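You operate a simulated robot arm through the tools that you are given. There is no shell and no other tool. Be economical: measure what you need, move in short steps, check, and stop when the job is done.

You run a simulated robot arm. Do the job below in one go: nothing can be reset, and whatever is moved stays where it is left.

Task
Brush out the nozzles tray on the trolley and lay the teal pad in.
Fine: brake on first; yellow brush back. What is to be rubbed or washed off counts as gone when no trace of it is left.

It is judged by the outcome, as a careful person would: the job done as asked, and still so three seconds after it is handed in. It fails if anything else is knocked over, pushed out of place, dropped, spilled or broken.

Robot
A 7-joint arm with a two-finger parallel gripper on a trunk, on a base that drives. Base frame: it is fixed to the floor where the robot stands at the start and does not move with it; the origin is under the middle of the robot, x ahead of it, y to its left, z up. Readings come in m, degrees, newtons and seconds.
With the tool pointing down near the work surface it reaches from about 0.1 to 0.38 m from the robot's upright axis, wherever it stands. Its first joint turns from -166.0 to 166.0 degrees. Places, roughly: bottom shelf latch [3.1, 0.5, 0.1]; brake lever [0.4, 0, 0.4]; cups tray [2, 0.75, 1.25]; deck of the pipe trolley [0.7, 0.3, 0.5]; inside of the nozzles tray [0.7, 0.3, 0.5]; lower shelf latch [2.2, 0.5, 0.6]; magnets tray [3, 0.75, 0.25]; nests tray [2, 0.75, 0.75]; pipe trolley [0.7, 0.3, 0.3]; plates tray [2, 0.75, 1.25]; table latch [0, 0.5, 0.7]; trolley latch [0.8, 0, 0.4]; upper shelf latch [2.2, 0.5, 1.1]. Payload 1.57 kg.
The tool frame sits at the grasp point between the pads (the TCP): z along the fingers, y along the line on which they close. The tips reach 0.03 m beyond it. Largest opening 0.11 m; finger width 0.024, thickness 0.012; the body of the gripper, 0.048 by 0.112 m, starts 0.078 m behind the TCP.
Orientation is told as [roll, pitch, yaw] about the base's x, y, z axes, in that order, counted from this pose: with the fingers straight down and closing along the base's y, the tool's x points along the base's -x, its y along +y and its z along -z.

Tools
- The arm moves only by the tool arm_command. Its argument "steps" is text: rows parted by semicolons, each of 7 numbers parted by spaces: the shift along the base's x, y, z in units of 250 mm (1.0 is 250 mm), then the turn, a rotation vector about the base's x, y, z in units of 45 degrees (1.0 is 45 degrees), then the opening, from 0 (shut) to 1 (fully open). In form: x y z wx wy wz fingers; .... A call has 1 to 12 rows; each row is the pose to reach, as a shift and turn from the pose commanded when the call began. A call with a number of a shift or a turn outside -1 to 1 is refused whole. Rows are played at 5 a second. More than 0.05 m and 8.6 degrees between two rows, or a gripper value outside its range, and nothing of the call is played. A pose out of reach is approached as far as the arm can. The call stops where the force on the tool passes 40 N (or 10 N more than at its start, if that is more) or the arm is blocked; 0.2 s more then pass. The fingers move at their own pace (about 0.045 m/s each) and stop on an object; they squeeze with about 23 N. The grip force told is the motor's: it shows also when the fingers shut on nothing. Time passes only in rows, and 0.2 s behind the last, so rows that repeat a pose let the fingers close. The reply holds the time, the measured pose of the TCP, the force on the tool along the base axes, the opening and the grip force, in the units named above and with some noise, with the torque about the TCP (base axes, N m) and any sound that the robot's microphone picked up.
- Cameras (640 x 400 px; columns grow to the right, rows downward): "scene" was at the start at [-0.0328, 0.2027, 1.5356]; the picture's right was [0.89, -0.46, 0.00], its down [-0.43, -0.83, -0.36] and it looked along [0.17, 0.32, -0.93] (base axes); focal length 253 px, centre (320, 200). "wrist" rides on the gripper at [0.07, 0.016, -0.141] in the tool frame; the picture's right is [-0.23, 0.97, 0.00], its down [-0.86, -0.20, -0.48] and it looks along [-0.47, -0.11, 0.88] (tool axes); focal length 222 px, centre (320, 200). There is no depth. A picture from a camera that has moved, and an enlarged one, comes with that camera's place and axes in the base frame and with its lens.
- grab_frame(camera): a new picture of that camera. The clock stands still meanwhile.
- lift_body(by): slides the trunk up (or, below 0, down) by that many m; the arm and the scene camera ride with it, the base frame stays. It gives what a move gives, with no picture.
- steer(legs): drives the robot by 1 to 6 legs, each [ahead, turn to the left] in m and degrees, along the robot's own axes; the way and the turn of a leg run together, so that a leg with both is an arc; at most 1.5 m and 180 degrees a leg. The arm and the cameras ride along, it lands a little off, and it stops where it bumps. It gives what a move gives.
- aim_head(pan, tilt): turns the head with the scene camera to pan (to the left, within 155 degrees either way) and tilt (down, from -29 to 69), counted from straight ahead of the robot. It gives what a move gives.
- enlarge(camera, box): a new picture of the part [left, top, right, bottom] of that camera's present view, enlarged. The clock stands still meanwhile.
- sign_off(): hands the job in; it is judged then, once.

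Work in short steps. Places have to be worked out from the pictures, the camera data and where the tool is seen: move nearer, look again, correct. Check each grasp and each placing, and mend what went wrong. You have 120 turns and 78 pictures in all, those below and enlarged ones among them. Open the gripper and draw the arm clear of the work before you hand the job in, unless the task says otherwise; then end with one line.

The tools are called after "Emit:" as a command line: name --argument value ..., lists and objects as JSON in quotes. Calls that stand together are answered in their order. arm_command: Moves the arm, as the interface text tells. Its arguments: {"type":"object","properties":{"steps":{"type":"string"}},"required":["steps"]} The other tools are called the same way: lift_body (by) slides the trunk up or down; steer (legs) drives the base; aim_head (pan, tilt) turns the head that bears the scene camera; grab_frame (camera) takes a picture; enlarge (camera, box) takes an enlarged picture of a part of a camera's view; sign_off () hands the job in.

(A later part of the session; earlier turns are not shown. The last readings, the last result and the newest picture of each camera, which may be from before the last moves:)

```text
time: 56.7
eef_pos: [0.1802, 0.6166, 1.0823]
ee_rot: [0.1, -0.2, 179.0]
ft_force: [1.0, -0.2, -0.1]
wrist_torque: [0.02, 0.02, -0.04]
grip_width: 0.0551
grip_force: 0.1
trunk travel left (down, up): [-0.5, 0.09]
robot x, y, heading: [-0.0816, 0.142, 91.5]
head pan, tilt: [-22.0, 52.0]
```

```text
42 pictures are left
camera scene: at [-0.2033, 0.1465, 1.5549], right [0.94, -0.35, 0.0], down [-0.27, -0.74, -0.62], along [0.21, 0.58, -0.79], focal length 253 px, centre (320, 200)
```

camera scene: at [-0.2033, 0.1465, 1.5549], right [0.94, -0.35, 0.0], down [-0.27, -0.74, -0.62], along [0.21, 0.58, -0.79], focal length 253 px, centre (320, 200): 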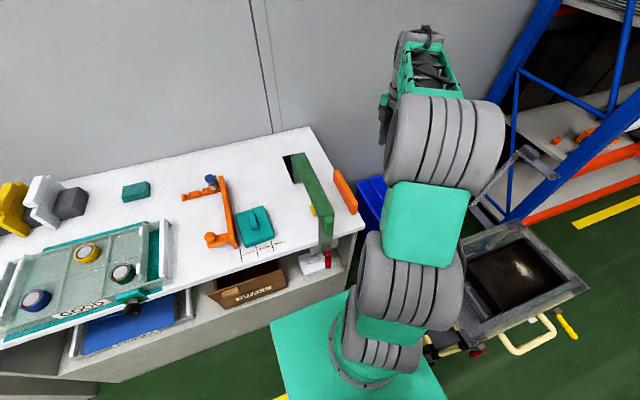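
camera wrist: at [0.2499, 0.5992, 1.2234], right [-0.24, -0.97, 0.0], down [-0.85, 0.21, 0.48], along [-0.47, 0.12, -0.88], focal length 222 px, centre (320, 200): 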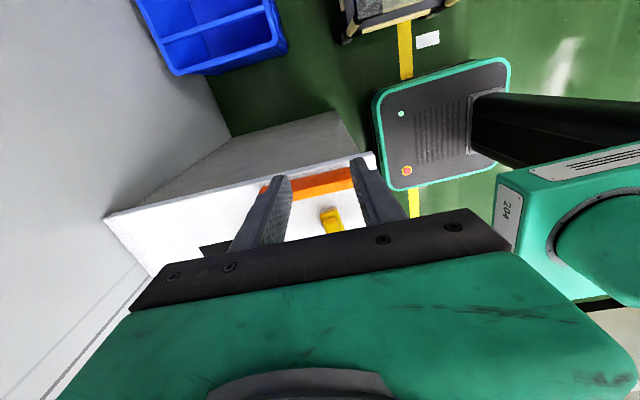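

Combining views: brush top at about (-0.02, 0.65, 0.83), extending x -0.06..0.024, arch above at x≈-0.065..-0.025. I turn the wrist camera to look from the front-right for a clear view.

Emit:
arm_command --steps "-0.04 -0.05 0 0 0 -0.16 0.5; -0.08 -0.1 -0.03 0 0 -0.33 0.5; -0.12 -0.15 -0.06 0 0 -0.5 0.5; -0.16 -0.2 -0.09 0 0 -0.66 0.5; -0.2 -0.25 -0.12 0 0 -0.83 0.5; -0.24 -0.3 -0.15 0 0 -1 0.5; -0.24 -0.3 -0.15 0 0 -1 0.5"

Emit:
arm_command --steps "0 0 -0.03 0 0 -0.16 0.5; 0 0 -0.06 0 0 -0.33 0.5; 0 0 -0.1 0 0 -0.5 0.5; 0 0 -0.14 0 0 -0.66 0.5; 0 0 -0.18 0 0 -0.83 0.5; 0 0 -0.18 0 0 -0.98 0.5; 0 0 -0.18 0 0 -0.98 0.5"

Emit:
grab_frame --camera "wrist"

```text
time: 58.3
eef_pos: [0.1197, 0.5416, 1.0459]
ee_rot: [0.0, -0.1, 133.9]
ft_force: [-0.3, 0.2, 0.4]
wrist_torque: [0.0, -0.01, 0.0]
grip_width: 0.055
grip_force: 0.0
trunk travel left (down, up): [-0.5, 0.09]
robot x, y, heading: [-0.08, 0.141, 91.6]
head pan, tilt: [-22.0, 52.0]
```

```text
time: 59.9
eef_pos: [0.1204, 0.5415, 1.001]
ee_rot: [0.2, 0.0, 89.8]
ft_force: [0.4, 0.0, 0.0]
wrist_torque: [-0.01, -0.02, -0.01]
grip_width: 0.0551
grip_force: 0.0
trunk travel left (down, up): [-0.5, 0.09]
robot x, y, heading: [-0.0753, 0.1462, 91.4]
head pan, tilt: [-22.0, 52.0]
```

```text
41 pictures are left
camera wrist: at [0.1033, 0.4725, 1.1417], right [-0.97, 0.23, 0.0], down [0.2, 0.85, 0.48], along [0.11, 0.47, -0.88], focal length 222 px, centre (320, 200)
```

wrist: 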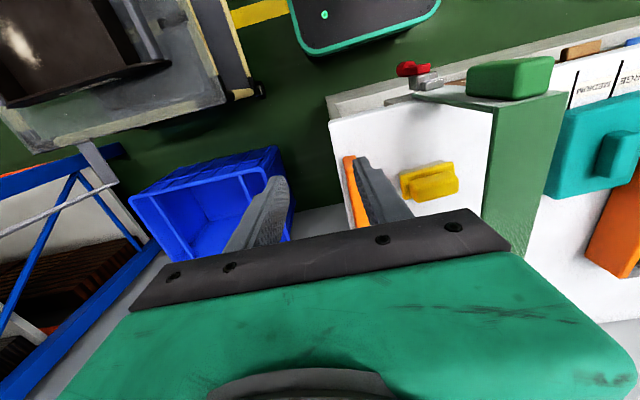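

Emit:
enlarge --camera "wrist" --box '[320, 80, 580, 240]'

```text
2.46 times, centred on (450, 160) of wrist
camera zoom: at [0.1033, 0.4725, 1.1417], right [-0.97, 0.23, 0.0], down [0.2, 0.85, 0.48], along [0.11, 0.47, -0.88], focal length 547 px, centre (0, 298)
```

zoom: 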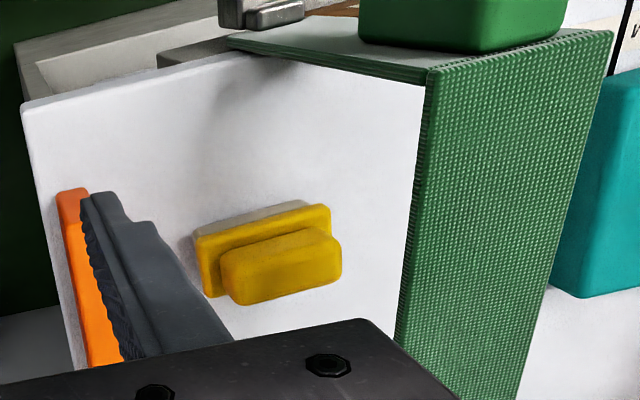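

The brush body spans about x -0.078..0.004, y 0.643..0.686, top z≈0.80, with a grip above; the strap's right edge is x≈-0.04. I'll grip its +x half with the tool tilted 12° away from the strap; first turn the wrist back to yaw 180.

Emit:
arm_command --steps "0 0.05 0 0 0 0.16 0.64; 0 0.1 0 0 0 0.33 0.64; 0 0.15 0 0 0 0.5 0.64; 0 0.2 0 0 0 0.66 0.64; 0 0.25 0 0 0 0.83 0.64; 0 0.3 0 0 0 1 0.64; 0 0.3 0 0 0 1 0.64"

Emit:
arm_command --steps "0 0.04 0 0 0 0.16 0.64; 0 0.08 0 0 0 0.33 0.64; 0 0.12 0 0 0 0.5 0.64; 0 0.16 0 0 0 0.66 0.64; -0.1 0.2 0 0 0 0.83 0.64; -0.2 0.2 0 0 0 1 0.64; -0.2 0.2 0 0 0 1 0.64"

Emit:
arm_command --steps "0 0 0 0 0.13 0 0.64; -0.1 0 0 0 0.267 0 0.64; -0.2 0 -0.05 0 0.267 0 0.64; -0.2 0 -0.05 0 0.267 0 0.64"

Emit:
grab_frame --camera "wrist"

```text
time: 61.5
eef_pos: [0.119, 0.6189, 0.9996]
ee_rot: [0.2, -0.1, 135.0]
ft_force: [0.0, -0.6, -0.6]
wrist_torque: [0.02, 0.03, 0.0]
grip_width: 0.0705
grip_force: 0.1
trunk travel left (down, up): [-0.5, 0.09]
robot x, y, heading: [-0.0802, 0.1436, 91.4]
head pan, tilt: [-22.0, 52.0]
```

```text
time: 63.1
eef_pos: [0.0694, 0.6675, 1.001]
ee_rot: [0.1, -0.1, 180.0]
ft_force: [-0.4, 0.1, 0.0]
wrist_torque: [0.0, 0.01, -0.01]
grip_width: 0.0703
grip_force: 0.0
trunk travel left (down, up): [-0.5, 0.09]
robot x, y, heading: [-0.0765, 0.1437, 91.5]
head pan, tilt: [-22.0, 52.0]
```

```text
time: 64.1
eef_pos: [0.0188, 0.6681, 0.9886]
ee_rot: [0.1, -12.0, 179.9]
ft_force: [-0.6, 0.0, -0.7]
wrist_torque: [0.03, 0.01, 0.0]
grip_width: 0.0705
grip_force: 0.0
trunk travel left (down, up): [-0.5, 0.09]
robot x, y, heading: [-0.0782, 0.1407, 91.6]
head pan, tilt: [-22.0, 52.0]
```

```text
39 pictures are left
camera wrist: at [0.1165, 0.6509, 1.1113], right [-0.22, -0.97, 0.05], down [-0.74, 0.2, 0.65], along [-0.64, 0.11, -0.76], focal length 222 px, centre (320, 200)
```

wrist: 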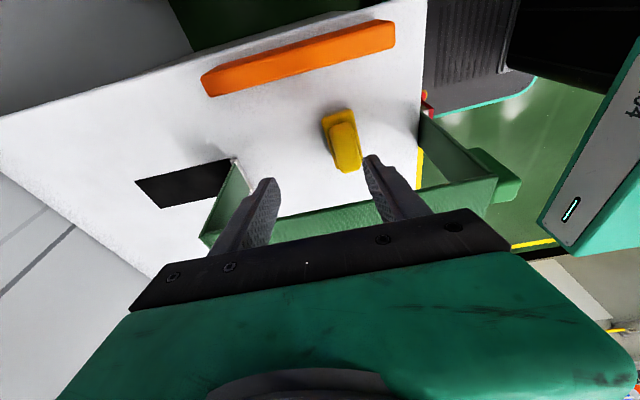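

The brush is offset: its centre line is y≈0.638. I shift and descend halfway along the tool axis.

Emit:
arm_command --steps "0 -0.12 0 0 0 0 0.64; -0.04 -0.12 -0.19 0 0 0 0.64; -0.07 -0.12 -0.33 0 0 0 0.64; -0.07 -0.12 -0.33 0 0 0 0.64"

Emit:
grab_frame --camera "wrist"

```text
time: 65.1
eef_pos: [0.0013, 0.6347, 0.9051]
ee_rot: [0.1, -12.1, 179.9]
ft_force: [-1.0, 0.6, 0.6]
wrist_torque: [0.01, -0.03, -0.01]
grip_width: 0.0702
grip_force: 0.0
trunk travel left (down, up): [-0.5, 0.09]
robot x, y, heading: [-0.0791, 0.1425, 91.4]
head pan, tilt: [-22.0, 52.0]
```

```text
38 pictures are left
camera wrist: at [0.0991, 0.6175, 1.0279], right [-0.22, -0.97, 0.05], down [-0.74, 0.2, 0.65], along [-0.64, 0.11, -0.76], focal length 222 px, centre (320, 200)
```

wrist: 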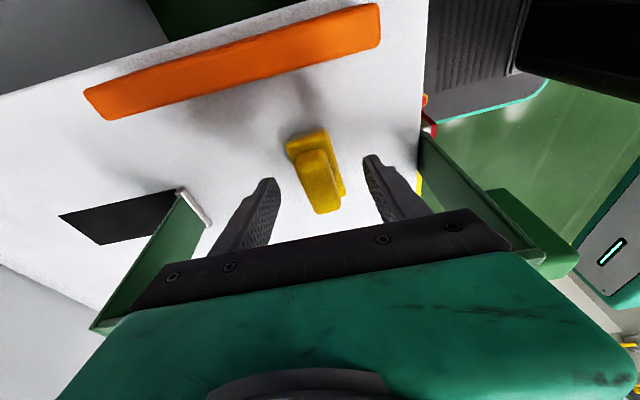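

Well aligned between the fingers. I descend further to judge height.

Emit:
arm_command --steps "-0.03 0.01 -0.13 0 0 0 0.64; -0.05 0.015 -0.24 0 0 0 0.64; -0.05 0.015 -0.24 0 0 0 0.64"

Emit:
enlarge --camera "wrist" --box '[200, 120, 440, 270]'

```text
time: 65.5
eef_pos: [-0.0051, 0.6379, 0.8783]
ee_rot: [-0.1, -12.2, -179.7]
ft_force: [1.5, -8.2, 13.1]
wrist_torque: [0.51, 0.35, 0.14]
grip_width: 0.0704
grip_force: 0.1
trunk travel left (down, up): [-0.5, 0.09]
robot x, y, heading: [-0.0782, 0.1404, 91.5]
head pan, tilt: [-22.0, 52.0]
stopped in row 2: the force on the tool passed its limit at 65 N (the readings are from after the stop); the commanded pose is now the measured one
```

```text
2.67 times, centred on (320, 195) of wrist
camera zoom: at [0.093, 0.6212, 1.0018], right [-0.22, -0.98, 0.04], down [-0.74, 0.19, 0.65], along [-0.64, 0.11, -0.76], focal length 592 px, centre (320, 213)
```

zoom: 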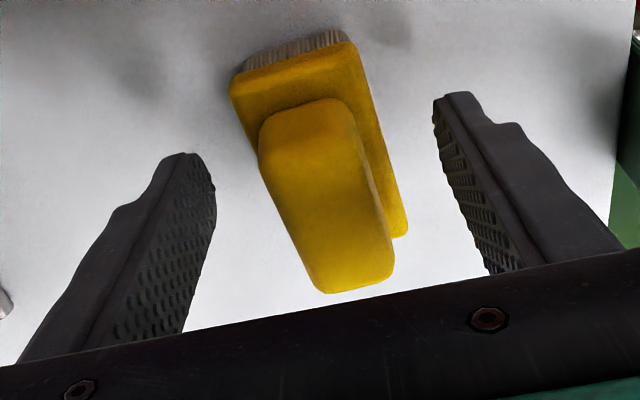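

The hand's edge touched the strap (edge x≈-0.024, z≈0.955). I back up, tilt 10° more and move outwards for clearance.

Emit:
arm_command --steps "0.04 0 0.12 0 0 0 0.64; 0.1 0 0.25 0 0.11 0 0.64; 0.14 0 0.25 0 0.23 0 0.64; 0.14 0 0.25 0 0.23 0 0.64"

Emit:
grab_frame --camera "wrist"

```text
time: 66.5
eef_pos: [0.0309, 0.639, 0.9397]
ee_rot: [-0.1, -22.5, -179.7]
ft_force: [0.1, -1.1, 1.0]
wrist_torque: [0.04, 0.03, -0.02]
grip_width: 0.0702
grip_force: 0.1
trunk travel left (down, up): [-0.5, 0.09]
robot x, y, heading: [-0.0824, 0.1408, 92.0]
head pan, tilt: [-22.0, 52.0]
```

```text
36 pictures are left
camera wrist: at [0.1483, 0.6214, 1.0435], right [-0.21, -0.97, 0.09], down [-0.61, 0.2, 0.77], along [-0.77, 0.11, -0.63], focal length 222 px, centre (320, 200)
```

wrist: 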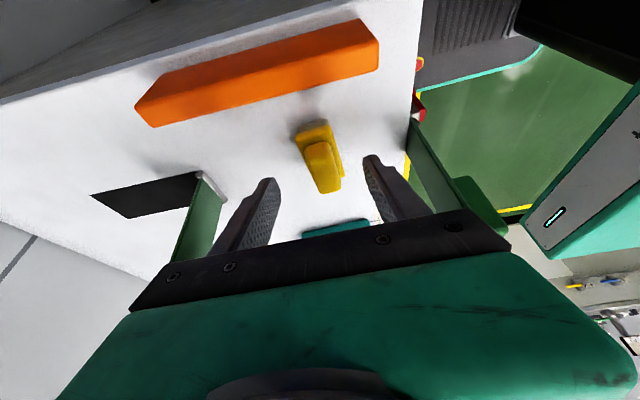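

Clear now; descend along the tilted tool axis toward the brush.

Emit:
arm_command --steps "-0.06 0 -0.15 0 0 0 0.64; -0.12 0 -0.3 0 0 0 0.64; -0.17 0 -0.42 0 0 0 0.64; -0.17 0 -0.42 0 0 0 0.64"

Emit:
enlarge --camera "wrist" --box '[200, 100, 440, 250]'

```text
time: 67.3
eef_pos: [-0.0059, 0.6412, 0.8526]
ee_rot: [-0.2, -22.3, -179.5]
ft_force: [0.1, -2.1, 8.1]
wrist_torque: [-0.38, -0.03, -0.08]
grip_width: 0.0727
grip_force: 1.3
trunk travel left (down, up): [-0.5, 0.09]
robot x, y, heading: [-0.0802, 0.1376, 91.5]
head pan, tilt: [-22.0, 52.0]
stopped in row 3: the force on the tool passed its limit at 120 N (the readings are from after the stop); the commanded pose is now the measured one
```

```text
2.67 times, centred on (320, 175) of wrist
camera zoom: at [0.1126, 0.6246, 0.9565], right [-0.2, -0.98, 0.08], down [-0.61, 0.19, 0.77], along [-0.77, 0.11, -0.64], focal length 592 px, centre (320, 267)
```

zoom: 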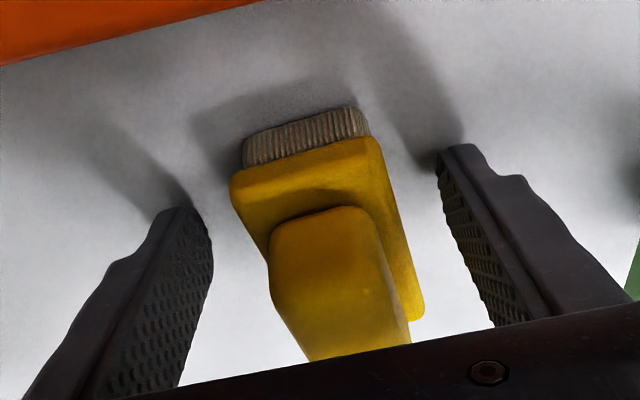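

Fingertips reached the table (surface z≈0.82); the brush is centred between them. I lift 8 mm, nudge +y 4 mm and close.

Emit:
arm_command --steps "0.0 0.016 0.035 0 0 0 0.64; 0.0 0.016 0.035 0 0 0 0.3; 0 0.016 0.035 0 0 0 0.2; 0 0.016 0.035 0 0 0 0.1; 0 0.016 0.035 0 0 0 0.1; 0 0.016 0.035 0 0 0 0.1"

Emit:
enlarge --camera "wrist" --box '[200, 100, 440, 250]'

```text
time: 68.7
eef_pos: [-0.0063, 0.6451, 0.8608]
ee_rot: [-0.2, -22.3, -179.6]
ft_force: [-0.3, -0.2, -0.9]
wrist_torque: [0.0, 0.01, -0.01]
grip_width: 0.0395
grip_force: 23.3
trunk travel left (down, up): [-0.5, 0.09]
robot x, y, heading: [-0.0803, 0.1415, 91.2]
head pan, tilt: [-22.0, 52.0]
```

```text
2.67 times, centred on (320, 175) of wrist
camera zoom: at [0.1123, 0.6282, 0.9642], right [-0.2, -0.98, 0.08], down [-0.61, 0.19, 0.77], along [-0.77, 0.11, -0.64], focal length 592 px, centre (320, 267)
```

zoom: 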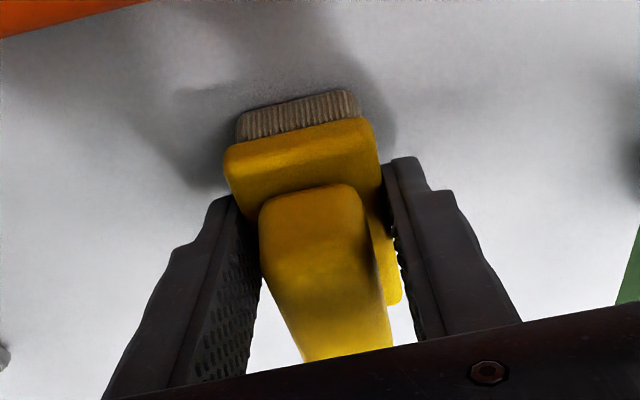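

Grasp holds at 39.5 mm. I note this as the brush's home pose, then lift 2 cm, slide out +x from under the strap, and raise.

Emit:
arm_command --steps "0 0 0.08 0 0 0 0.1; 0.1 0 0.1 0 0 0 0.1; 0.22 0 0.12 0 0 0 0.1; 0.23 0 0.3 0 0 0 0.1; 0.23 0 0.48 0 0 0 0.1; 0.23 0 0.66 0 0 0 0.1; 0.23 0 0.84 0 0 0 0.1; 0.23 -0.1 1 0 0 0 0.1; 0.23 -0.1 1 0 0 0 0.1"

Emit:
enlarge --camera "wrist" --box '[200, 100, 440, 250]'

```text
time: 70.7
eef_pos: [0.0487, 0.6219, 1.0885]
ee_rot: [-0.1, -22.3, -179.8]
ft_force: [0.9, 0.0, -0.7]
wrist_torque: [0.05, 0.0, 0.01]
grip_width: 0.0392
grip_force: 22.9
out of reach, approached as far as the arm can: row 8, 9
trunk travel left (down, up): [-0.5, 0.09]
robot x, y, heading: [-0.0776, 0.1403, 91.7]
head pan, tilt: [-22.0, 52.0]
```

```text
2.67 times, centred on (320, 175) of wrist
camera zoom: at [0.1673, 0.605, 1.1938], right [-0.21, -0.97, 0.08], down [-0.61, 0.2, 0.77], along [-0.76, 0.11, -0.64], focal length 592 px, centre (320, 267)
```

zoom: 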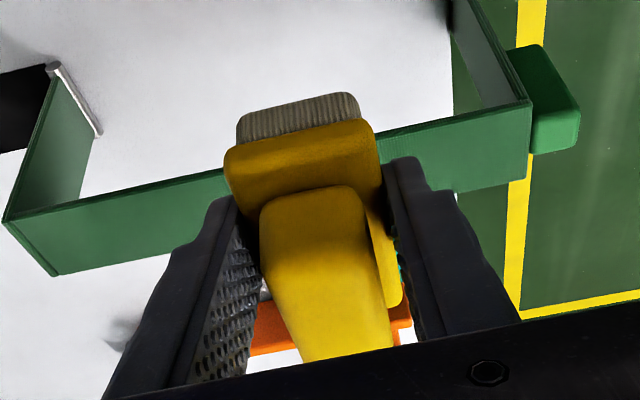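

Brush is held. I drive around to the trolley's near side: back out, turn right, ahead, turn left.

Emit:
steer --legs '[[-0.44, 0], [0, -91.5], [0.8, 0], [0, 90]]'

Emit:
aim_head --pan -10 --tilt 62

Emit:
grab_frame --camera "scene"

```text
time: 84.9
eef_pos: [0.8701, 0.1949, 1.0903]
ee_rot: [-0.2, -22.3, 179.2]
ft_force: [0.5, -0.5, -0.3]
wrist_torque: [0.0, -0.03, 0.06]
grip_width: 0.0394
grip_force: 22.9
trunk travel left (down, up): [-0.5, 0.09]
robot x, y, heading: [0.7443, -0.2819, 90.4]
head pan, tilt: [-22.0, 52.0]
```

```text
time: 85.7
eef_pos: [0.8696, 0.1938, 1.0893]
ee_rot: [-0.3, -22.3, 179.1]
ft_force: [-1.1, 0.1, -1.9]
wrist_torque: [-0.02, -0.03, 0.01]
grip_width: 0.0392
grip_force: 23.2
trunk travel left (down, up): [-0.5, 0.09]
robot x, y, heading: [0.7322, -0.2831, 90.4]
head pan, tilt: [-10.0, 62.0]
```

```text
32 pictures are left
camera scene: at [0.5914, -0.2818, 1.5428], right [0.99, -0.17, 0.0], down [-0.15, -0.87, -0.47], along [0.08, 0.46, -0.88], focal length 253 px, centre (320, 200)
```

scene: 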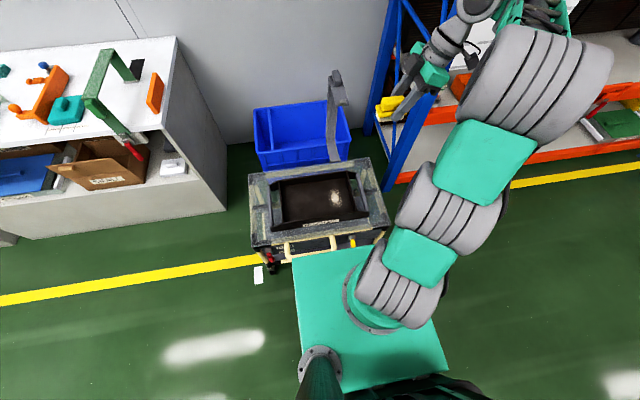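

Emit:
enlarge --camera "scene" --box '[230, 60, 460, 270]'

Emit:
grab_frame --camera "wrist"

```text
1.90 times, centred on (345, 165) of scene
camera zoom: at [0.5914, -0.2818, 1.5428], right [0.99, -0.17, 0.0], down [-0.15, -0.87, -0.47], along [0.08, 0.46, -0.88], focal length 482 px, centre (272, 267)
```

zoom: 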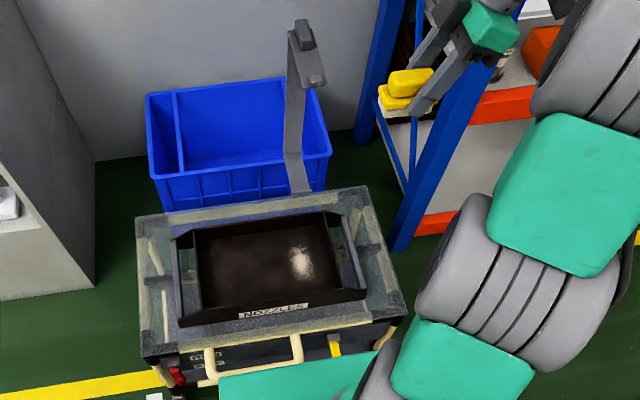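

```text
30 pictures are left
camera wrist: at [0.9875, 0.1758, 1.194], right [-0.22, -0.97, 0.08], down [-0.61, 0.21, 0.77], along [-0.76, 0.12, -0.64], focal length 222 px, centre (320, 200)
```

wrist: 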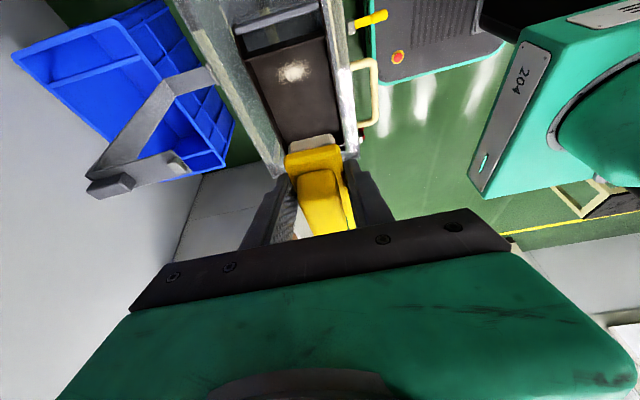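

Dust is at about (0.755, 0.255), tray floor x 0.51–0.84, y 0.18–0.36. I lower the trunk 0.3 m and re-look with the wrist from over the tray.

Emit:
lift_body --by -0.3

Emit:
arm_command --steps "0 0.1 -0.1 0 0 0 0.1; -0.1 0.2 -0.2 0 0 0 0.1; -0.2 0.25 -0.3 0 0 0 0.1; -0.3 0.25 -0.4 0 0 0 0.1; -0.3 0.25 -0.4 0 0 0 0.1"

Emit:
grab_frame --camera "wrist"

```text
time: 88.7
eef_pos: [0.8701, 0.1953, 0.7903]
ee_rot: [-0.2, -22.3, 179.2]
ft_force: [0.7, 0.4, 0.4]
wrist_torque: [-0.01, 0.01, 0.01]
grip_width: 0.0393
grip_force: 22.4
trunk travel left (down, up): [-0.2, 0.39]
robot x, y, heading: [0.7303, -0.28, 90.8]
head pan, tilt: [-10.0, 62.0]
```

```text
time: 89.8
eef_pos: [0.795, 0.2562, 0.6882]
ee_rot: [-0.2, -22.3, 179.3]
ft_force: [-0.8, 0.1, -1.2]
wrist_torque: [0.0, 0.0, -0.02]
grip_width: 0.0393
grip_force: 22.7
trunk travel left (down, up): [-0.2, 0.39]
robot x, y, heading: [0.7323, -0.283, 90.0]
head pan, tilt: [-10.0, 62.0]
```

```text
29 pictures are left
camera wrist: at [0.9119, 0.2373, 0.7925], right [-0.22, -0.97, 0.08], down [-0.61, 0.21, 0.77], along [-0.76, 0.12, -0.64], focal length 222 px, centre (320, 200)
```

wrist: 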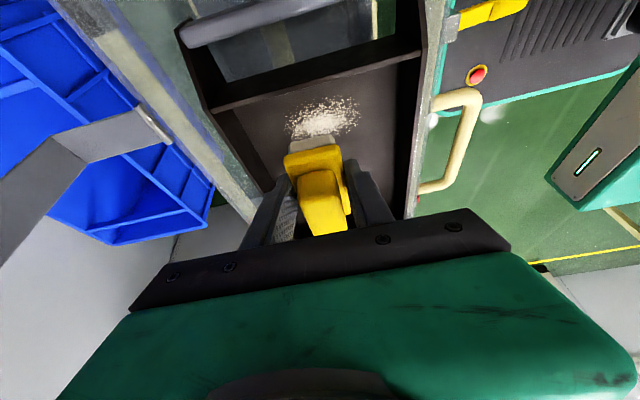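

Dust spans x 0.71–0.775, y 0.19–0.305. I bring the brush down at (0.758, 0.31), past the dust's far side, slowly to contact.

Emit:
arm_command --steps "-0.08 0.1 -0.1 0 0 0 0.1; -0.148 0.2 -0.2 0 0 0 0.1; -0.148 0.2 -0.36 0 0 0 0.1; -0.148 0.2 -0.48 0 0 0 0.1; -0.148 0.2 -0.52 0 0 0 0.1; -0.148 0.2 -0.55 0 0 0 0.1; -0.148 0.2 -0.55 0 0 0 0.1"

Emit:
enlarge --camera "wrist" --box '[180, 40, 440, 240]'

```text
time: 91.3
eef_pos: [0.7573, 0.3107, 0.5608]
ee_rot: [-1.0, -22.2, 179.9]
ft_force: [-1.1, -5.5, 18.2]
wrist_torque: [-0.55, 0.06, 0.12]
grip_width: 0.0393
grip_force: 23.0
trunk travel left (down, up): [-0.2, 0.39]
robot x, y, heading: [0.7332, -0.2851, 90.2]
head pan, tilt: [-10.0, 62.0]
stopped in row 7: the force on the tool passed its limit at 44 N (the readings are from after the stop); the commanded pose is now the measured one
```

```text
2.00 times, centred on (310, 140) of wrist
camera zoom: at [0.8751, 0.2899, 0.6647], right [-0.22, -0.97, 0.07], down [-0.61, 0.19, 0.77], along [-0.76, 0.13, -0.64], focal length 444 px, centre (340, 320)
```

zoom: 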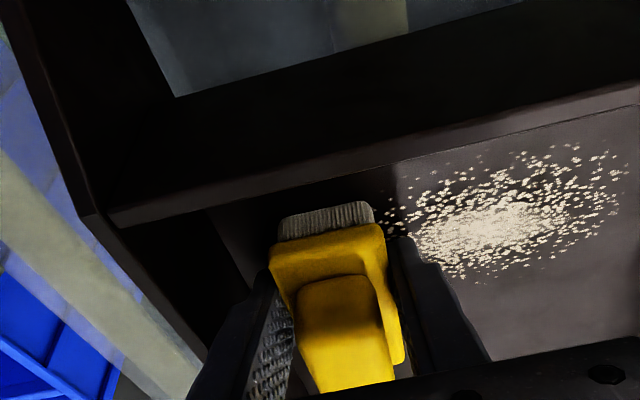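

Bristles rest on the tray floor (TCP z≈0.56). Now I stroke across the dust toward −y and back at light pressure.

Emit:
arm_command --steps "0 -0.08 0.004 0 0 0 0.1; 0 -0.2 0.004 0 0 0 0.1; 0 -0.32 0.004 0 0 0 0.1; 0 -0.44 0.004 0 0 0 0.1; 0 -0.54 0.004 0 0 0 0.1; 0 -0.42 0.004 0 0 0 0.1; 0 -0.3 0.004 0 0 0 0.1; 0 -0.18 0.004 0 0 0 0.1; 0 -0.06 0.004 0 0 0 0.1; 0 0.02 0.004 0 0 0 0.1"

Emit:
enlarge --camera "wrist" --box '[180, 40, 440, 240]'

```text
time: 93.0
eef_pos: [0.7553, 0.2449, 0.5594]
ee_rot: [-0.8, -22.3, 179.7]
ft_force: [-0.2, 0.6, 4.1]
wrist_torque: [0.12, -0.02, -0.02]
grip_width: 0.0388
grip_force: 23.1
trunk travel left (down, up): [-0.2, 0.39]
robot x, y, heading: [0.735, -0.2811, 90.5]
head pan, tilt: [-10.0, 62.0]
stopped in row 8: the force on the tool passed its limit at 56 N (the readings are from after the stop); the commanded pose is now the measured one
```

```text
2.00 times, centred on (310, 140) of wrist
camera zoom: at [0.873, 0.2247, 0.6633], right [-0.22, -0.97, 0.07], down [-0.61, 0.2, 0.77], along [-0.76, 0.13, -0.64], focal length 444 px, centre (340, 320)
```

zoom: 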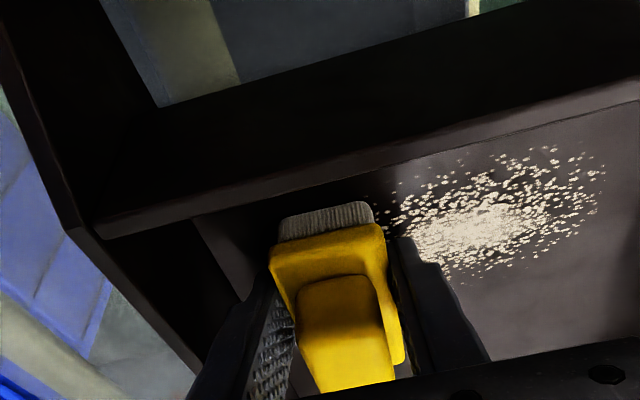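

The dust and tray kept the same place relative to the brush though it moved 6 cm — tray or trolley has slid. I check the scene view before going on.

Emit:
arm_command --steps "0 0 0.05 0 0 0 0.1; 0 0 0.2 0 0 0 0.1; 0 0 0.38 0 0 0 0.1; 0 0 0.5 0 0 0 0.1; 0 0 0.5 0 0 0 0.1"

Emit:
enlarge --camera "scene" --box '[180, 60, 460, 320]'

Emit:
grab_frame --camera "wrist"

```text
time: 94.2
eef_pos: [0.7555, 0.2415, 0.6841]
ee_rot: [-0.7, -22.2, 179.6]
ft_force: [-0.1, 0.4, -0.7]
wrist_torque: [0.04, -0.01, 0.02]
grip_width: 0.0394
grip_force: 22.9
trunk travel left (down, up): [-0.2, 0.39]
robot x, y, heading: [0.7379, -0.2822, 90.1]
head pan, tilt: [-10.0, 62.0]
```

```text
1.54 times, centred on (320, 190) of scene
camera zoom: at [0.5913, -0.2822, 1.2427], right [0.99, -0.17, 0.0], down [-0.15, -0.87, -0.47], along [0.08, 0.46, -0.88], focal length 389 px, centre (320, 215)
```

zoom: 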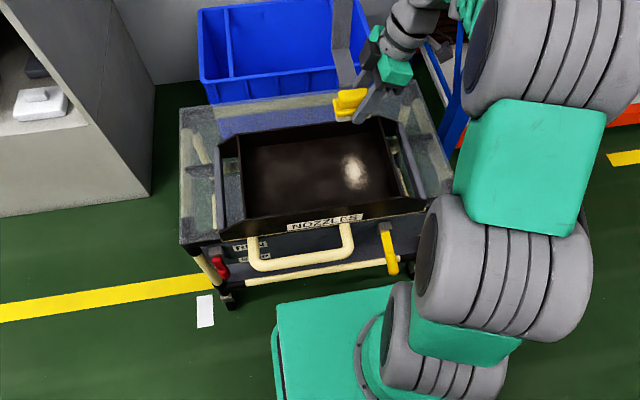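

```text
25 pictures are left
camera wrist: at [0.8735, 0.2223, 0.7886], right [-0.22, -0.97, 0.07], down [-0.61, 0.2, 0.77], along [-0.76, 0.12, -0.64], focal length 222 px, centre (320, 200)
```

wrist: 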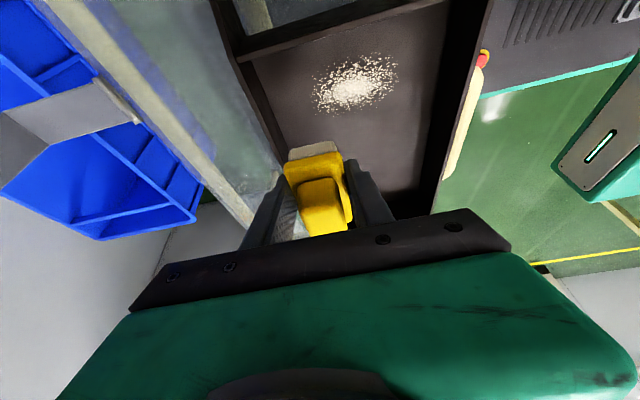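

The tray itself slid ~6 cm toward −y with the brush, because I pressed too hard. I'll first push it back by its +y inner wall with the brush held just clear of the floor.

Emit:
arm_command --steps "0 -0.04 -0.15 0 0 0 0.1; 0 -0.04 -0.3 0 0 0 0.1; 0 -0.04 -0.42 0 0 0 0.1; 0 0.02 -0.43 0 0 0 0.1; 0 0.06 -0.43 0 0 0 0.1; 0 0.1 -0.43 0 0 0 0.1; 0 0.14 -0.43 0 0 0 0.1; 0 0.18 -0.43 0 0 0 0.1; 0 0.22 -0.43 0 0 0 0.1; 0 0.26 -0.43 0 0 0 0.1; 0 0.3 -0.43 0 0 0 0.1"

Emit:
grab_frame --camera "wrist"

```text
time: 96.7
eef_pos: [0.7552, 0.3196, 0.5759]
ee_rot: [-0.7, -22.2, 179.6]
ft_force: [0.3, -0.1, 1.0]
wrist_torque: [0.04, -0.01, 0.01]
grip_width: 0.0391
grip_force: 22.7
trunk travel left (down, up): [-0.2, 0.39]
robot x, y, heading: [0.732, -0.2826, 90.4]
head pan, tilt: [-10.0, 62.0]
```

```text
24 pictures are left
camera wrist: at [0.8732, 0.2989, 0.6805], right [-0.22, -0.97, 0.07], down [-0.61, 0.2, 0.77], along [-0.76, 0.12, -0.64], focal length 222 px, centre (320, 200)
```

wrist: 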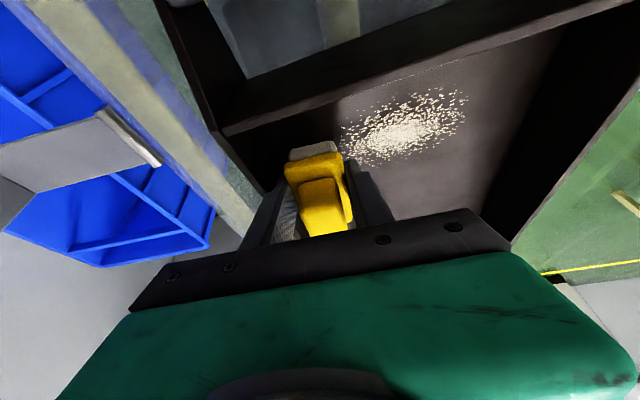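

The dust is back at y≈0.244, so the tray is home again. Now I find light contact: move off the wall slightly and step down in millimetres.

Emit:
arm_command --steps "0 -0.02 -0.02 0 0 0 0.1; 0 -0.04 -0.032 0 0 0 0.1; 0 -0.04 -0.032 0 0 0 0.1"

Emit:
arm_command --steps "0 0 -0.008 0 0 0 0.1; 0 0 -0.008 0 0 0 0.1"

Emit:
arm_command --steps "0 0 -0.008 0 0 0 0.1; 0 0 -0.008 0 0 0 0.1"

```text
time: 97.5
eef_pos: [0.7549, 0.3089, 0.5679]
ee_rot: [-0.6, -22.2, 179.6]
ft_force: [-0.5, 0.5, 0.3]
wrist_torque: [0.05, -0.01, 0.02]
grip_width: 0.0395
grip_force: 22.8
trunk travel left (down, up): [-0.2, 0.39]
robot x, y, heading: [0.7352, -0.28, 90.5]
head pan, tilt: [-10.0, 62.0]
```

```text
time: 98.0
eef_pos: [0.7552, 0.309, 0.5664]
ee_rot: [-0.7, -22.2, 179.5]
ft_force: [0.7, 0.2, -0.8]
wrist_torque: [0.01, 0.01, 0.0]
grip_width: 0.0396
grip_force: 22.6
trunk travel left (down, up): [-0.2, 0.39]
robot x, y, heading: [0.7359, -0.2843, 90.5]
head pan, tilt: [-10.0, 62.0]
```

```text
time: 98.7
eef_pos: [0.7558, 0.3086, 0.5637]
ee_rot: [-0.8, -22.1, 179.6]
ft_force: [0.1, -0.2, -1.3]
wrist_torque: [0.0, 0.01, 0.02]
grip_width: 0.0393
grip_force: 22.4
trunk travel left (down, up): [-0.2, 0.39]
robot x, y, heading: [0.7313, -0.2834, 90.7]
head pan, tilt: [-10.0, 62.0]
```

No contact yet; continue down 1–2 mm at a time.

Emit:
arm_command --steps "0 0 -0.006 0 0 0 0.1; 0 0 -0.006 0 0 0 0.1"

Emit:
arm_command --steps "0 0 -0.004 0 0 0 0.1; 0 0 -0.004 0 0 0 0.1"

Emit:
arm_command --steps "0 0 -0.004 0 0 0 0.1; 0 0 -0.004 0 0 0 0.1"

```text
time: 99.2
eef_pos: [0.7554, 0.3103, 0.5631]
ee_rot: [-0.7, -22.2, 179.6]
ft_force: [0.0, 0.9, -0.7]
wrist_torque: [-0.01, -0.01, 0.0]
grip_width: 0.0394
grip_force: 22.9
trunk travel left (down, up): [-0.2, 0.39]
robot x, y, heading: [0.7374, -0.2836, 90.4]
head pan, tilt: [-10.0, 62.0]
```

```text
time: 99.8
eef_pos: [0.7554, 0.3101, 0.5616]
ee_rot: [-0.7, -22.2, 179.7]
ft_force: [-0.5, -1.0, -0.5]
wrist_torque: [0.0, -0.03, 0.02]
grip_width: 0.0391
grip_force: 23.0
trunk travel left (down, up): [-0.2, 0.39]
robot x, y, heading: [0.7373, -0.2817, 90.6]
head pan, tilt: [-10.0, 62.0]
```

```text
time: 100.5
eef_pos: [0.7558, 0.3093, 0.5601]
ee_rot: [-0.7, -22.2, 179.6]
ft_force: [0.2, 0.0, -0.2]
wrist_torque: [0.0, -0.03, -0.01]
grip_width: 0.0391
grip_force: 23.0
trunk travel left (down, up): [-0.2, 0.39]
robot x, y, heading: [0.729, -0.2803, 90.5]
head pan, tilt: [-10.0, 62.0]
```

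Emit:
arm_command --steps "0 0 -0.004 0 0 0 0.1; 0 0 -0.004 0 0 0 0.1"

Emit:
arm_command --steps "0 0 -0.004 0 0 0 0.1; 0 0 -0.004 0 0 0 0.1"

Emit:
arm_command --steps "0 0 -0.004 0 0 0 0.1; 0 0 -0.004 0 0 0 0.1"

```text
time: 101.0
eef_pos: [0.7556, 0.3095, 0.5604]
ee_rot: [-0.8, -22.1, 179.6]
ft_force: [0.6, -1.5, 3.6]
wrist_torque: [-0.14, 0.0, 0.04]
grip_width: 0.0394
grip_force: 23.7
trunk travel left (down, up): [-0.2, 0.39]
robot x, y, heading: [0.7307, -0.283, 90.2]
head pan, tilt: [-10.0, 62.0]
```

```text
time: 101.7
eef_pos: [0.7565, 0.3105, 0.5604]
ee_rot: [-0.8, -22.2, 179.8]
ft_force: [-0.1, -1.3, 13.8]
wrist_torque: [-0.35, -0.02, 0.0]
grip_width: 0.039
grip_force: 22.3
trunk travel left (down, up): [-0.2, 0.39]
robot x, y, heading: [0.7318, -0.283, 90.4]
head pan, tilt: [-10.0, 62.0]
```

```text
time: 102.2
eef_pos: [0.7556, 0.3093, 0.5604]
ee_rot: [-1.0, -22.2, 179.8]
ft_force: [0.6, -2.3, 26.0]
wrist_torque: [-0.62, -0.03, 0.05]
grip_width: 0.0394
grip_force: 22.9
trunk travel left (down, up): [-0.2, 0.39]
robot x, y, heading: [0.7355, -0.2855, 90.4]
head pan, tilt: [-10.0, 62.0]
```

Contact stiffness is ~11 N/mm. I back off to ~4 N, level the brush by 0.7°, and sweep −y slowly.

Emit:
arm_command --steps "0 0 0.007 -0.0156 0 0 0.1; 0 -0.06 0.007 -0.0156 0 0 0.1; 0 -0.12 0.007 -0.0156 0 0 0.1; 0 -0.18 0.007 -0.0156 0 0 0.1; 0 -0.24 0.007 -0.0156 0 0 0.1; 0 -0.3 0.007 -0.0156 0 0 0.1; 0 -0.36 0.007 -0.0156 0 0 0.1"

Emit:
grab_frame --camera "wrist"

```text
time: 103.8
eef_pos: [0.7564, 0.2184, 0.5605]
ee_rot: [0.0, -22.2, 179.3]
ft_force: [-0.9, 2.2, 13.4]
wrist_torque: [0.39, 0.02, -0.12]
grip_width: 0.0393
grip_force: 23.0
trunk travel left (down, up): [-0.2, 0.39]
robot x, y, heading: [0.7322, -0.2798, 90.3]
head pan, tilt: [-10.0, 62.0]
```

```text
23 pictures are left
camera wrist: at [0.8727, 0.2005, 0.6638], right [-0.22, -0.97, 0.09], down [-0.61, 0.21, 0.77], along [-0.76, 0.12, -0.64], focal length 222 px, centre (320, 200)
```

wrist: 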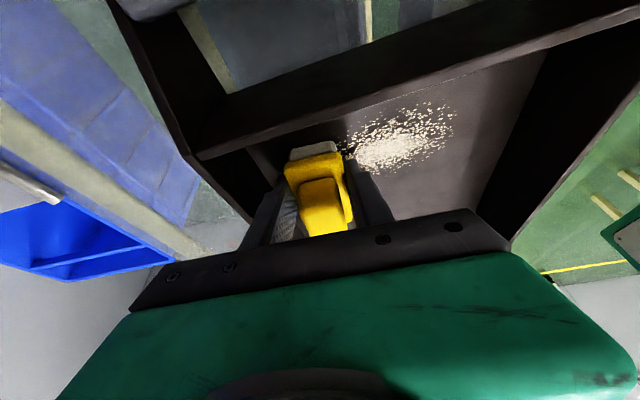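

The tray slid along again as pressure grew to 13 N. I lift the brush and look at how the tray sits on the deck.

Emit:
arm_command --steps "0 0 0.06 0.008 0 0 0.1; 0 0 0.2 0.008 0 0 0.1; 0 0 0.35 0.008 0 0 0.1; 0.0 0 0.5 0.008 0 0 0.1; 0 0 0.5 0.008 0 0 0.1"

Emit:
enlarge --camera "scene" --box '[220, 110, 390, 260]'

```text
time: 105.0
eef_pos: [0.7576, 0.2178, 0.6853]
ee_rot: [-0.3, -22.2, 179.4]
ft_force: [0.6, -0.2, -0.6]
wrist_torque: [-0.01, 0.02, 0.0]
grip_width: 0.0393
grip_force: 22.7
trunk travel left (down, up): [-0.2, 0.39]
robot x, y, heading: [0.7306, -0.2819, 90.4]
head pan, tilt: [-10.0, 62.0]
```

```text
2.67 times, centred on (305, 185) of scene
camera zoom: at [0.5913, -0.2822, 1.2427], right [0.99, -0.17, 0.0], down [-0.15, -0.87, -0.47], along [0.08, 0.46, -0.88], focal length 675 px, centre (360, 240)
```

zoom: 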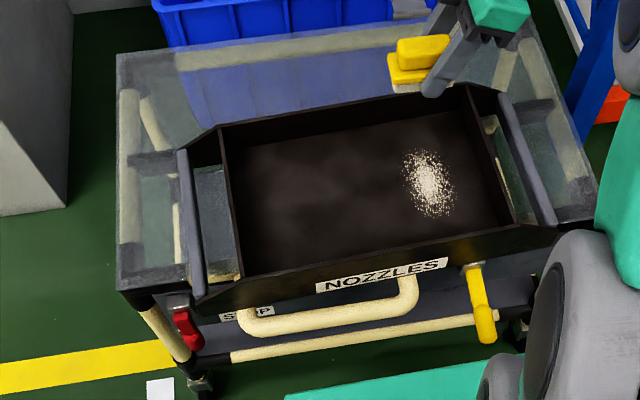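

The glass deck is slippery, so the tray needs very light contact. I push it back via the wall as before.

Emit:
arm_command --steps "0 -0.1 -0.15 0 0 0 0.1; 0 -0.14 -0.3 0 0 0 0.1; 0 -0.14 -0.43 0 0 0 0.1; 0 -0.06 -0.43 0 0 0 0.1; 0 0.02 -0.43 0 0 0 0.1; 0 0.1 -0.43 0 0 0 0.1; 0 0.18 -0.43 0 0 0 0.1; 0 0.25 -0.43 0 0 0 0.1; 0 0.31 -0.43 0 0 0 0.1; 0 0.36 -0.43 0 0 0 0.1; 0 0.41 -0.43 0 0 0 0.1; 0 0.41 -0.43 0 0 0 0.1"

Emit:
arm_command --steps "0 -0.03 -0.02 0 0 0 0.1; 0 -0.05 -0.056 0 0 0 0.1; 0 -0.05 -0.056 0 0 0 0.1"

Emit:
arm_command --steps "0 0 -0.004 0 0 0 0.1; 0 0 -0.004 0 0 0 0.1"

```text
time: 107.7
eef_pos: [0.7551, 0.3213, 0.5764]
ee_rot: [-0.4, -22.2, 179.5]
ft_force: [-0.8, -1.4, -1.6]
wrist_torque: [-0.05, -0.02, 0.01]
grip_width: 0.0393
grip_force: 22.3
trunk travel left (down, up): [-0.2, 0.39]
robot x, y, heading: [0.7356, -0.2857, 90.6]
head pan, tilt: [-10.0, 62.0]
```

```text
time: 108.5
eef_pos: [0.7565, 0.3087, 0.5627]
ee_rot: [-0.4, -22.2, 179.6]
ft_force: [-0.3, 0.3, -0.7]
wrist_torque: [-0.05, -0.01, 0.01]
grip_width: 0.0394
grip_force: 22.6
trunk travel left (down, up): [-0.2, 0.39]
robot x, y, heading: [0.7356, -0.285, 90.4]
head pan, tilt: [-10.0, 62.0]
```

```text
time: 109.0
eef_pos: [0.7549, 0.3095, 0.5614]
ee_rot: [-0.3, -22.2, 179.5]
ft_force: [0.9, 0.1, -0.1]
wrist_torque: [-0.03, 0.04, 0.02]
grip_width: 0.0391
grip_force: 23.3
trunk travel left (down, up): [-0.2, 0.39]
robot x, y, heading: [0.7352, -0.2812, 90.3]
head pan, tilt: [-10.0, 62.0]
```

Approach in half-millimetre steps.

Emit:
arm_command --steps "0 0 -0.003 0 0 0 0.1; 0 0 -0.003 0 0 0 0.1"

Emit:
arm_command --steps "0 0 -0.002 0 0 0 0.1; 0 0 -0.002 0 0 0 0.1"

Emit:
arm_command --steps "0 0 -0.002 0 0 0 0.1; 0 0 -0.002 0 0 0 0.1"

```text
time: 109.7
eef_pos: [0.7562, 0.3102, 0.561]
ee_rot: [-0.4, -22.1, 179.5]
ft_force: [-0.7, -0.2, -0.7]
wrist_torque: [0.02, 0.02, 0.01]
grip_width: 0.0391
grip_force: 22.5
trunk travel left (down, up): [-0.2, 0.39]
robot x, y, heading: [0.737, -0.2829, 90.3]
head pan, tilt: [-10.0, 62.0]
```

```text
time: 110.2
eef_pos: [0.7549, 0.3102, 0.5621]
ee_rot: [-0.3, -22.2, 179.5]
ft_force: [0.0, 0.3, 0.1]
wrist_torque: [-0.01, 0.0, 0.0]
grip_width: 0.0388
grip_force: 23.1
trunk travel left (down, up): [-0.2, 0.39]
robot x, y, heading: [0.7376, -0.2864, 90.3]
head pan, tilt: [-10.0, 62.0]
```

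```text
time: 110.8
eef_pos: [0.7558, 0.31, 0.5599]
ee_rot: [-0.3, -22.2, 179.5]
ft_force: [1.3, -0.8, 4.9]
wrist_torque: [-0.26, -0.04, 0.04]
grip_width: 0.0392
grip_force: 23.2
trunk travel left (down, up): [-0.2, 0.39]
robot x, y, heading: [0.7322, -0.2832, 90.5]
head pan, tilt: [-10.0, 62.0]
```

Contact at ~5 N. I ease to ~2 N, level a touch, and sweep −y.

Emit:
arm_command --steps "0 0 0.001 -0.0035 0 0 0.1; 0 -0.1 0.001 -0.0035 0 0 0.1; 0 -0.22 0.001 -0.0035 0 0 0.1; 0 -0.34 0.001 -0.0035 0 0 0.1; 0 -0.46 0.001 -0.0035 0 0 0.1"

Emit:
grab_frame --camera "wrist"

```text
time: 112.0
eef_pos: [0.7551, 0.1949, 0.5602]
ee_rot: [-0.3, -22.2, 179.6]
ft_force: [0.2, 2.7, 12.6]
wrist_torque: [-0.24, -0.01, -0.19]
grip_width: 0.0394
grip_force: 23.3
trunk travel left (down, up): [-0.2, 0.39]
robot x, y, heading: [0.7347, -0.2838, 90.1]
head pan, tilt: [-10.0, 62.0]
```

```text
21 pictures are left
camera wrist: at [0.8726, 0.1753, 0.6647], right [-0.22, -0.97, 0.08], down [-0.61, 0.2, 0.77], along [-0.76, 0.12, -0.64], focal length 222 px, centre (320, 200)
```

wrist: 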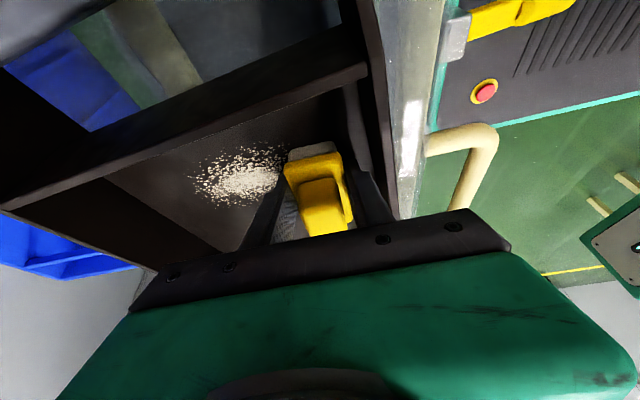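

The tray stayed put this time and the brush passed over the dust. Bristles cover x 0.69–0.77 while dust reaches 0.78, so I shift +x 18 mm and sweep back and forth at ~6 N following the slight slope.

Emit:
arm_command --steps "0.07 0 0.003 0 0 0 0.1; 0.07 0.1 0.002 0 0 0 0.1; 0.07 0.2 0.001 0 0 0 0.1; 0.07 0.3 0.000 0 0 0 0.1; 0.07 0.4 -0.001 0 0 0 0.1; 0.07 0.46 -0.001 0 0 0 0.1; 0.07 0.36 0 0 0 0 0.1; 0.07 0.26 0.001 0 0 0 0.1; 0.07 0.16 0.002 0 0 0 0.1; 0.07 0.06 0.003 0 0 0 0.1; 0.07 0 0.003 0 0 0 0.1"

Emit:
grab_frame --camera "wrist"

```text
time: 114.5
eef_pos: [0.7733, 0.1932, 0.5606]
ee_rot: [-0.1, -22.3, 179.5]
ft_force: [-1.2, -0.3, 1.3]
wrist_torque: [-0.08, 0.0, -0.01]
grip_width: 0.0393
grip_force: 22.8
trunk travel left (down, up): [-0.2, 0.39]
robot x, y, heading: [0.7352, -0.2835, 90.4]
head pan, tilt: [-10.0, 62.0]
```

```text
20 pictures are left
camera wrist: at [0.8907, 0.1747, 0.6646], right [-0.22, -0.97, 0.09], down [-0.61, 0.21, 0.77], along [-0.76, 0.12, -0.64], focal length 222 px, centre (320, 200)
```

wrist: 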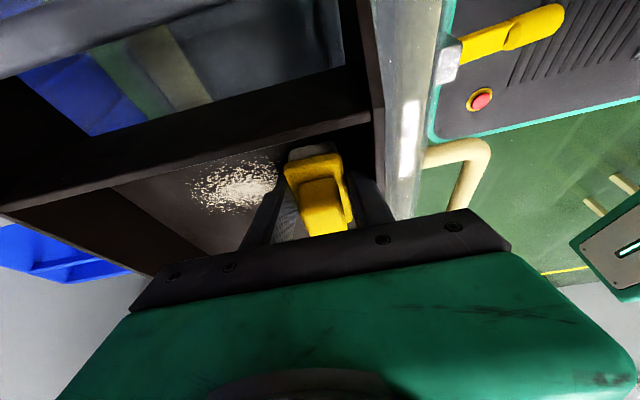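

Dust is thinning slightly and force was only ~1 N. I repeat two cycles with a little more pressure.

Emit:
arm_command --steps "0 0.06 -0.002 0 0 0 0.1; 0 0.18 -0.003 0 0 0 0.1; 0 0.3 -0.004 0 0 0 0.1; 0 0.42 -0.005 0 0 0 0.1; 0 0.46 -0.005 0 0 0 0.1; 0 0.34 -0.005 0 0 0 0.1; 0 0.22 -0.004 0 0 0 0.1; 0 0.1 -0.003 0 0 0 0.1; 0 0 -0.002 0 0 0 0.1"

Emit:
enlarge --camera "wrist" --box '[100, 80, 400, 260]'

```text
time: 116.5
eef_pos: [0.7729, 0.1938, 0.5612]
ee_rot: [-0.1, -22.2, 179.3]
ft_force: [-0.6, -0.5, -1.1]
wrist_torque: [0.0, 0.0, 0.01]
grip_width: 0.0393
grip_force: 22.8
trunk travel left (down, up): [-0.2, 0.39]
robot x, y, heading: [0.733, -0.2849, 90.5]
head pan, tilt: [-10.0, 62.0]
```

```text
2.13 times, centred on (250, 170) of wrist
camera zoom: at [0.8903, 0.1743, 0.6649], right [-0.22, -0.97, 0.08], down [-0.61, 0.2, 0.77], along [-0.76, 0.12, -0.64], focal length 474 px, centre (469, 264)
```

zoom: 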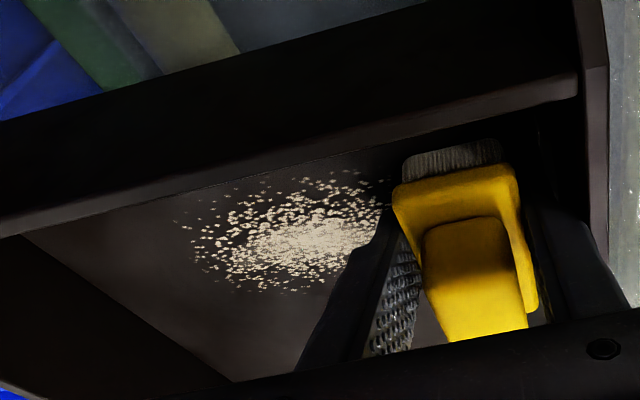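

Contact was lost here. I lower stepwise to regain a few newtons.

Emit:
arm_command --steps "0 0.04 -0.003 0 0 0 0.1; 0 0.04 -0.003 0 0 0 0.1"

Emit:
arm_command --steps "0 0 -0.002 0 0 0 0.1; 0 0 -0.002 0 0 0 0.1"

Emit:
arm_command --steps "0 0 -0.002 0 0 0 0.1; 0 0 -0.002 0 0 0 0.1"

```text
time: 117.0
eef_pos: [0.7732, 0.2027, 0.56]
ee_rot: [-0.2, -22.2, 179.5]
ft_force: [0.6, -2.5, 4.9]
wrist_torque: [-0.15, -0.01, 0.04]
grip_width: 0.039
grip_force: 22.9
trunk travel left (down, up): [-0.2, 0.39]
robot x, y, heading: [0.7358, -0.2805, 90.7]
head pan, tilt: [-10.0, 62.0]
```

```text
time: 117.7
eef_pos: [0.7728, 0.2037, 0.5594]
ee_rot: [-0.4, -22.2, 179.5]
ft_force: [-2.0, -6.3, 16.2]
wrist_torque: [-0.56, 0.05, -0.01]
grip_width: 0.0391
grip_force: 23.2
trunk travel left (down, up): [-0.2, 0.39]
robot x, y, heading: [0.7344, -0.2848, 90.7]
head pan, tilt: [-10.0, 62.0]
```

```text
time: 118.2
eef_pos: [0.7727, 0.2035, 0.56]
ee_rot: [-0.3, -22.2, 179.5]
ft_force: [-3.1, -9.1, 26.3]
wrist_torque: [-0.8, 0.11, -0.02]
grip_width: 0.0394
grip_force: 22.3
trunk travel left (down, up): [-0.2, 0.39]
robot x, y, heading: [0.7311, -0.278, 90.7]
head pan, tilt: [-10.0, 62.0]
```

Back off to ~8 N and sweep +y, then check forces and dust.

Emit:
arm_command --steps "0 0 0.003 0 0 0 0.1; 0 0.12 0.003 0 0 0 0.1; 0 0.24 0.003 0 0 0 0.1; 0 0.36 0.003 0 0 0 0.1; 0 0.42 0.003 0 0 0 0.1"

Emit:
enlarge --camera "wrist" --box '[180, 60, 480, 240]'

```text
time: 119.5
eef_pos: [0.7716, 0.3096, 0.5602]
ee_rot: [-0.3, -22.2, 179.4]
ft_force: [-0.6, -4.8, 13.1]
wrist_torque: [-0.43, -0.02, 0.1]
grip_width: 0.0392
grip_force: 23.0
trunk travel left (down, up): [-0.2, 0.39]
robot x, y, heading: [0.7317, -0.2838, 90.6]
head pan, tilt: [-10.0, 62.0]
```

```text
2.13 times, centred on (330, 150) of wrist
camera zoom: at [0.8898, 0.2911, 0.6646], right [-0.22, -0.97, 0.08], down [-0.61, 0.2, 0.77], along [-0.76, 0.12, -0.64], focal length 474 px, centre (299, 307)
```

zoom: 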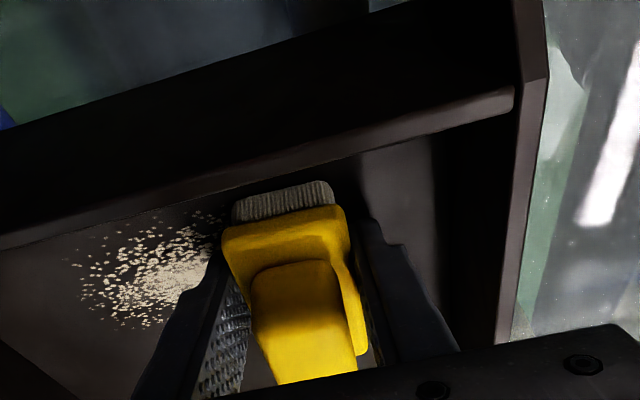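

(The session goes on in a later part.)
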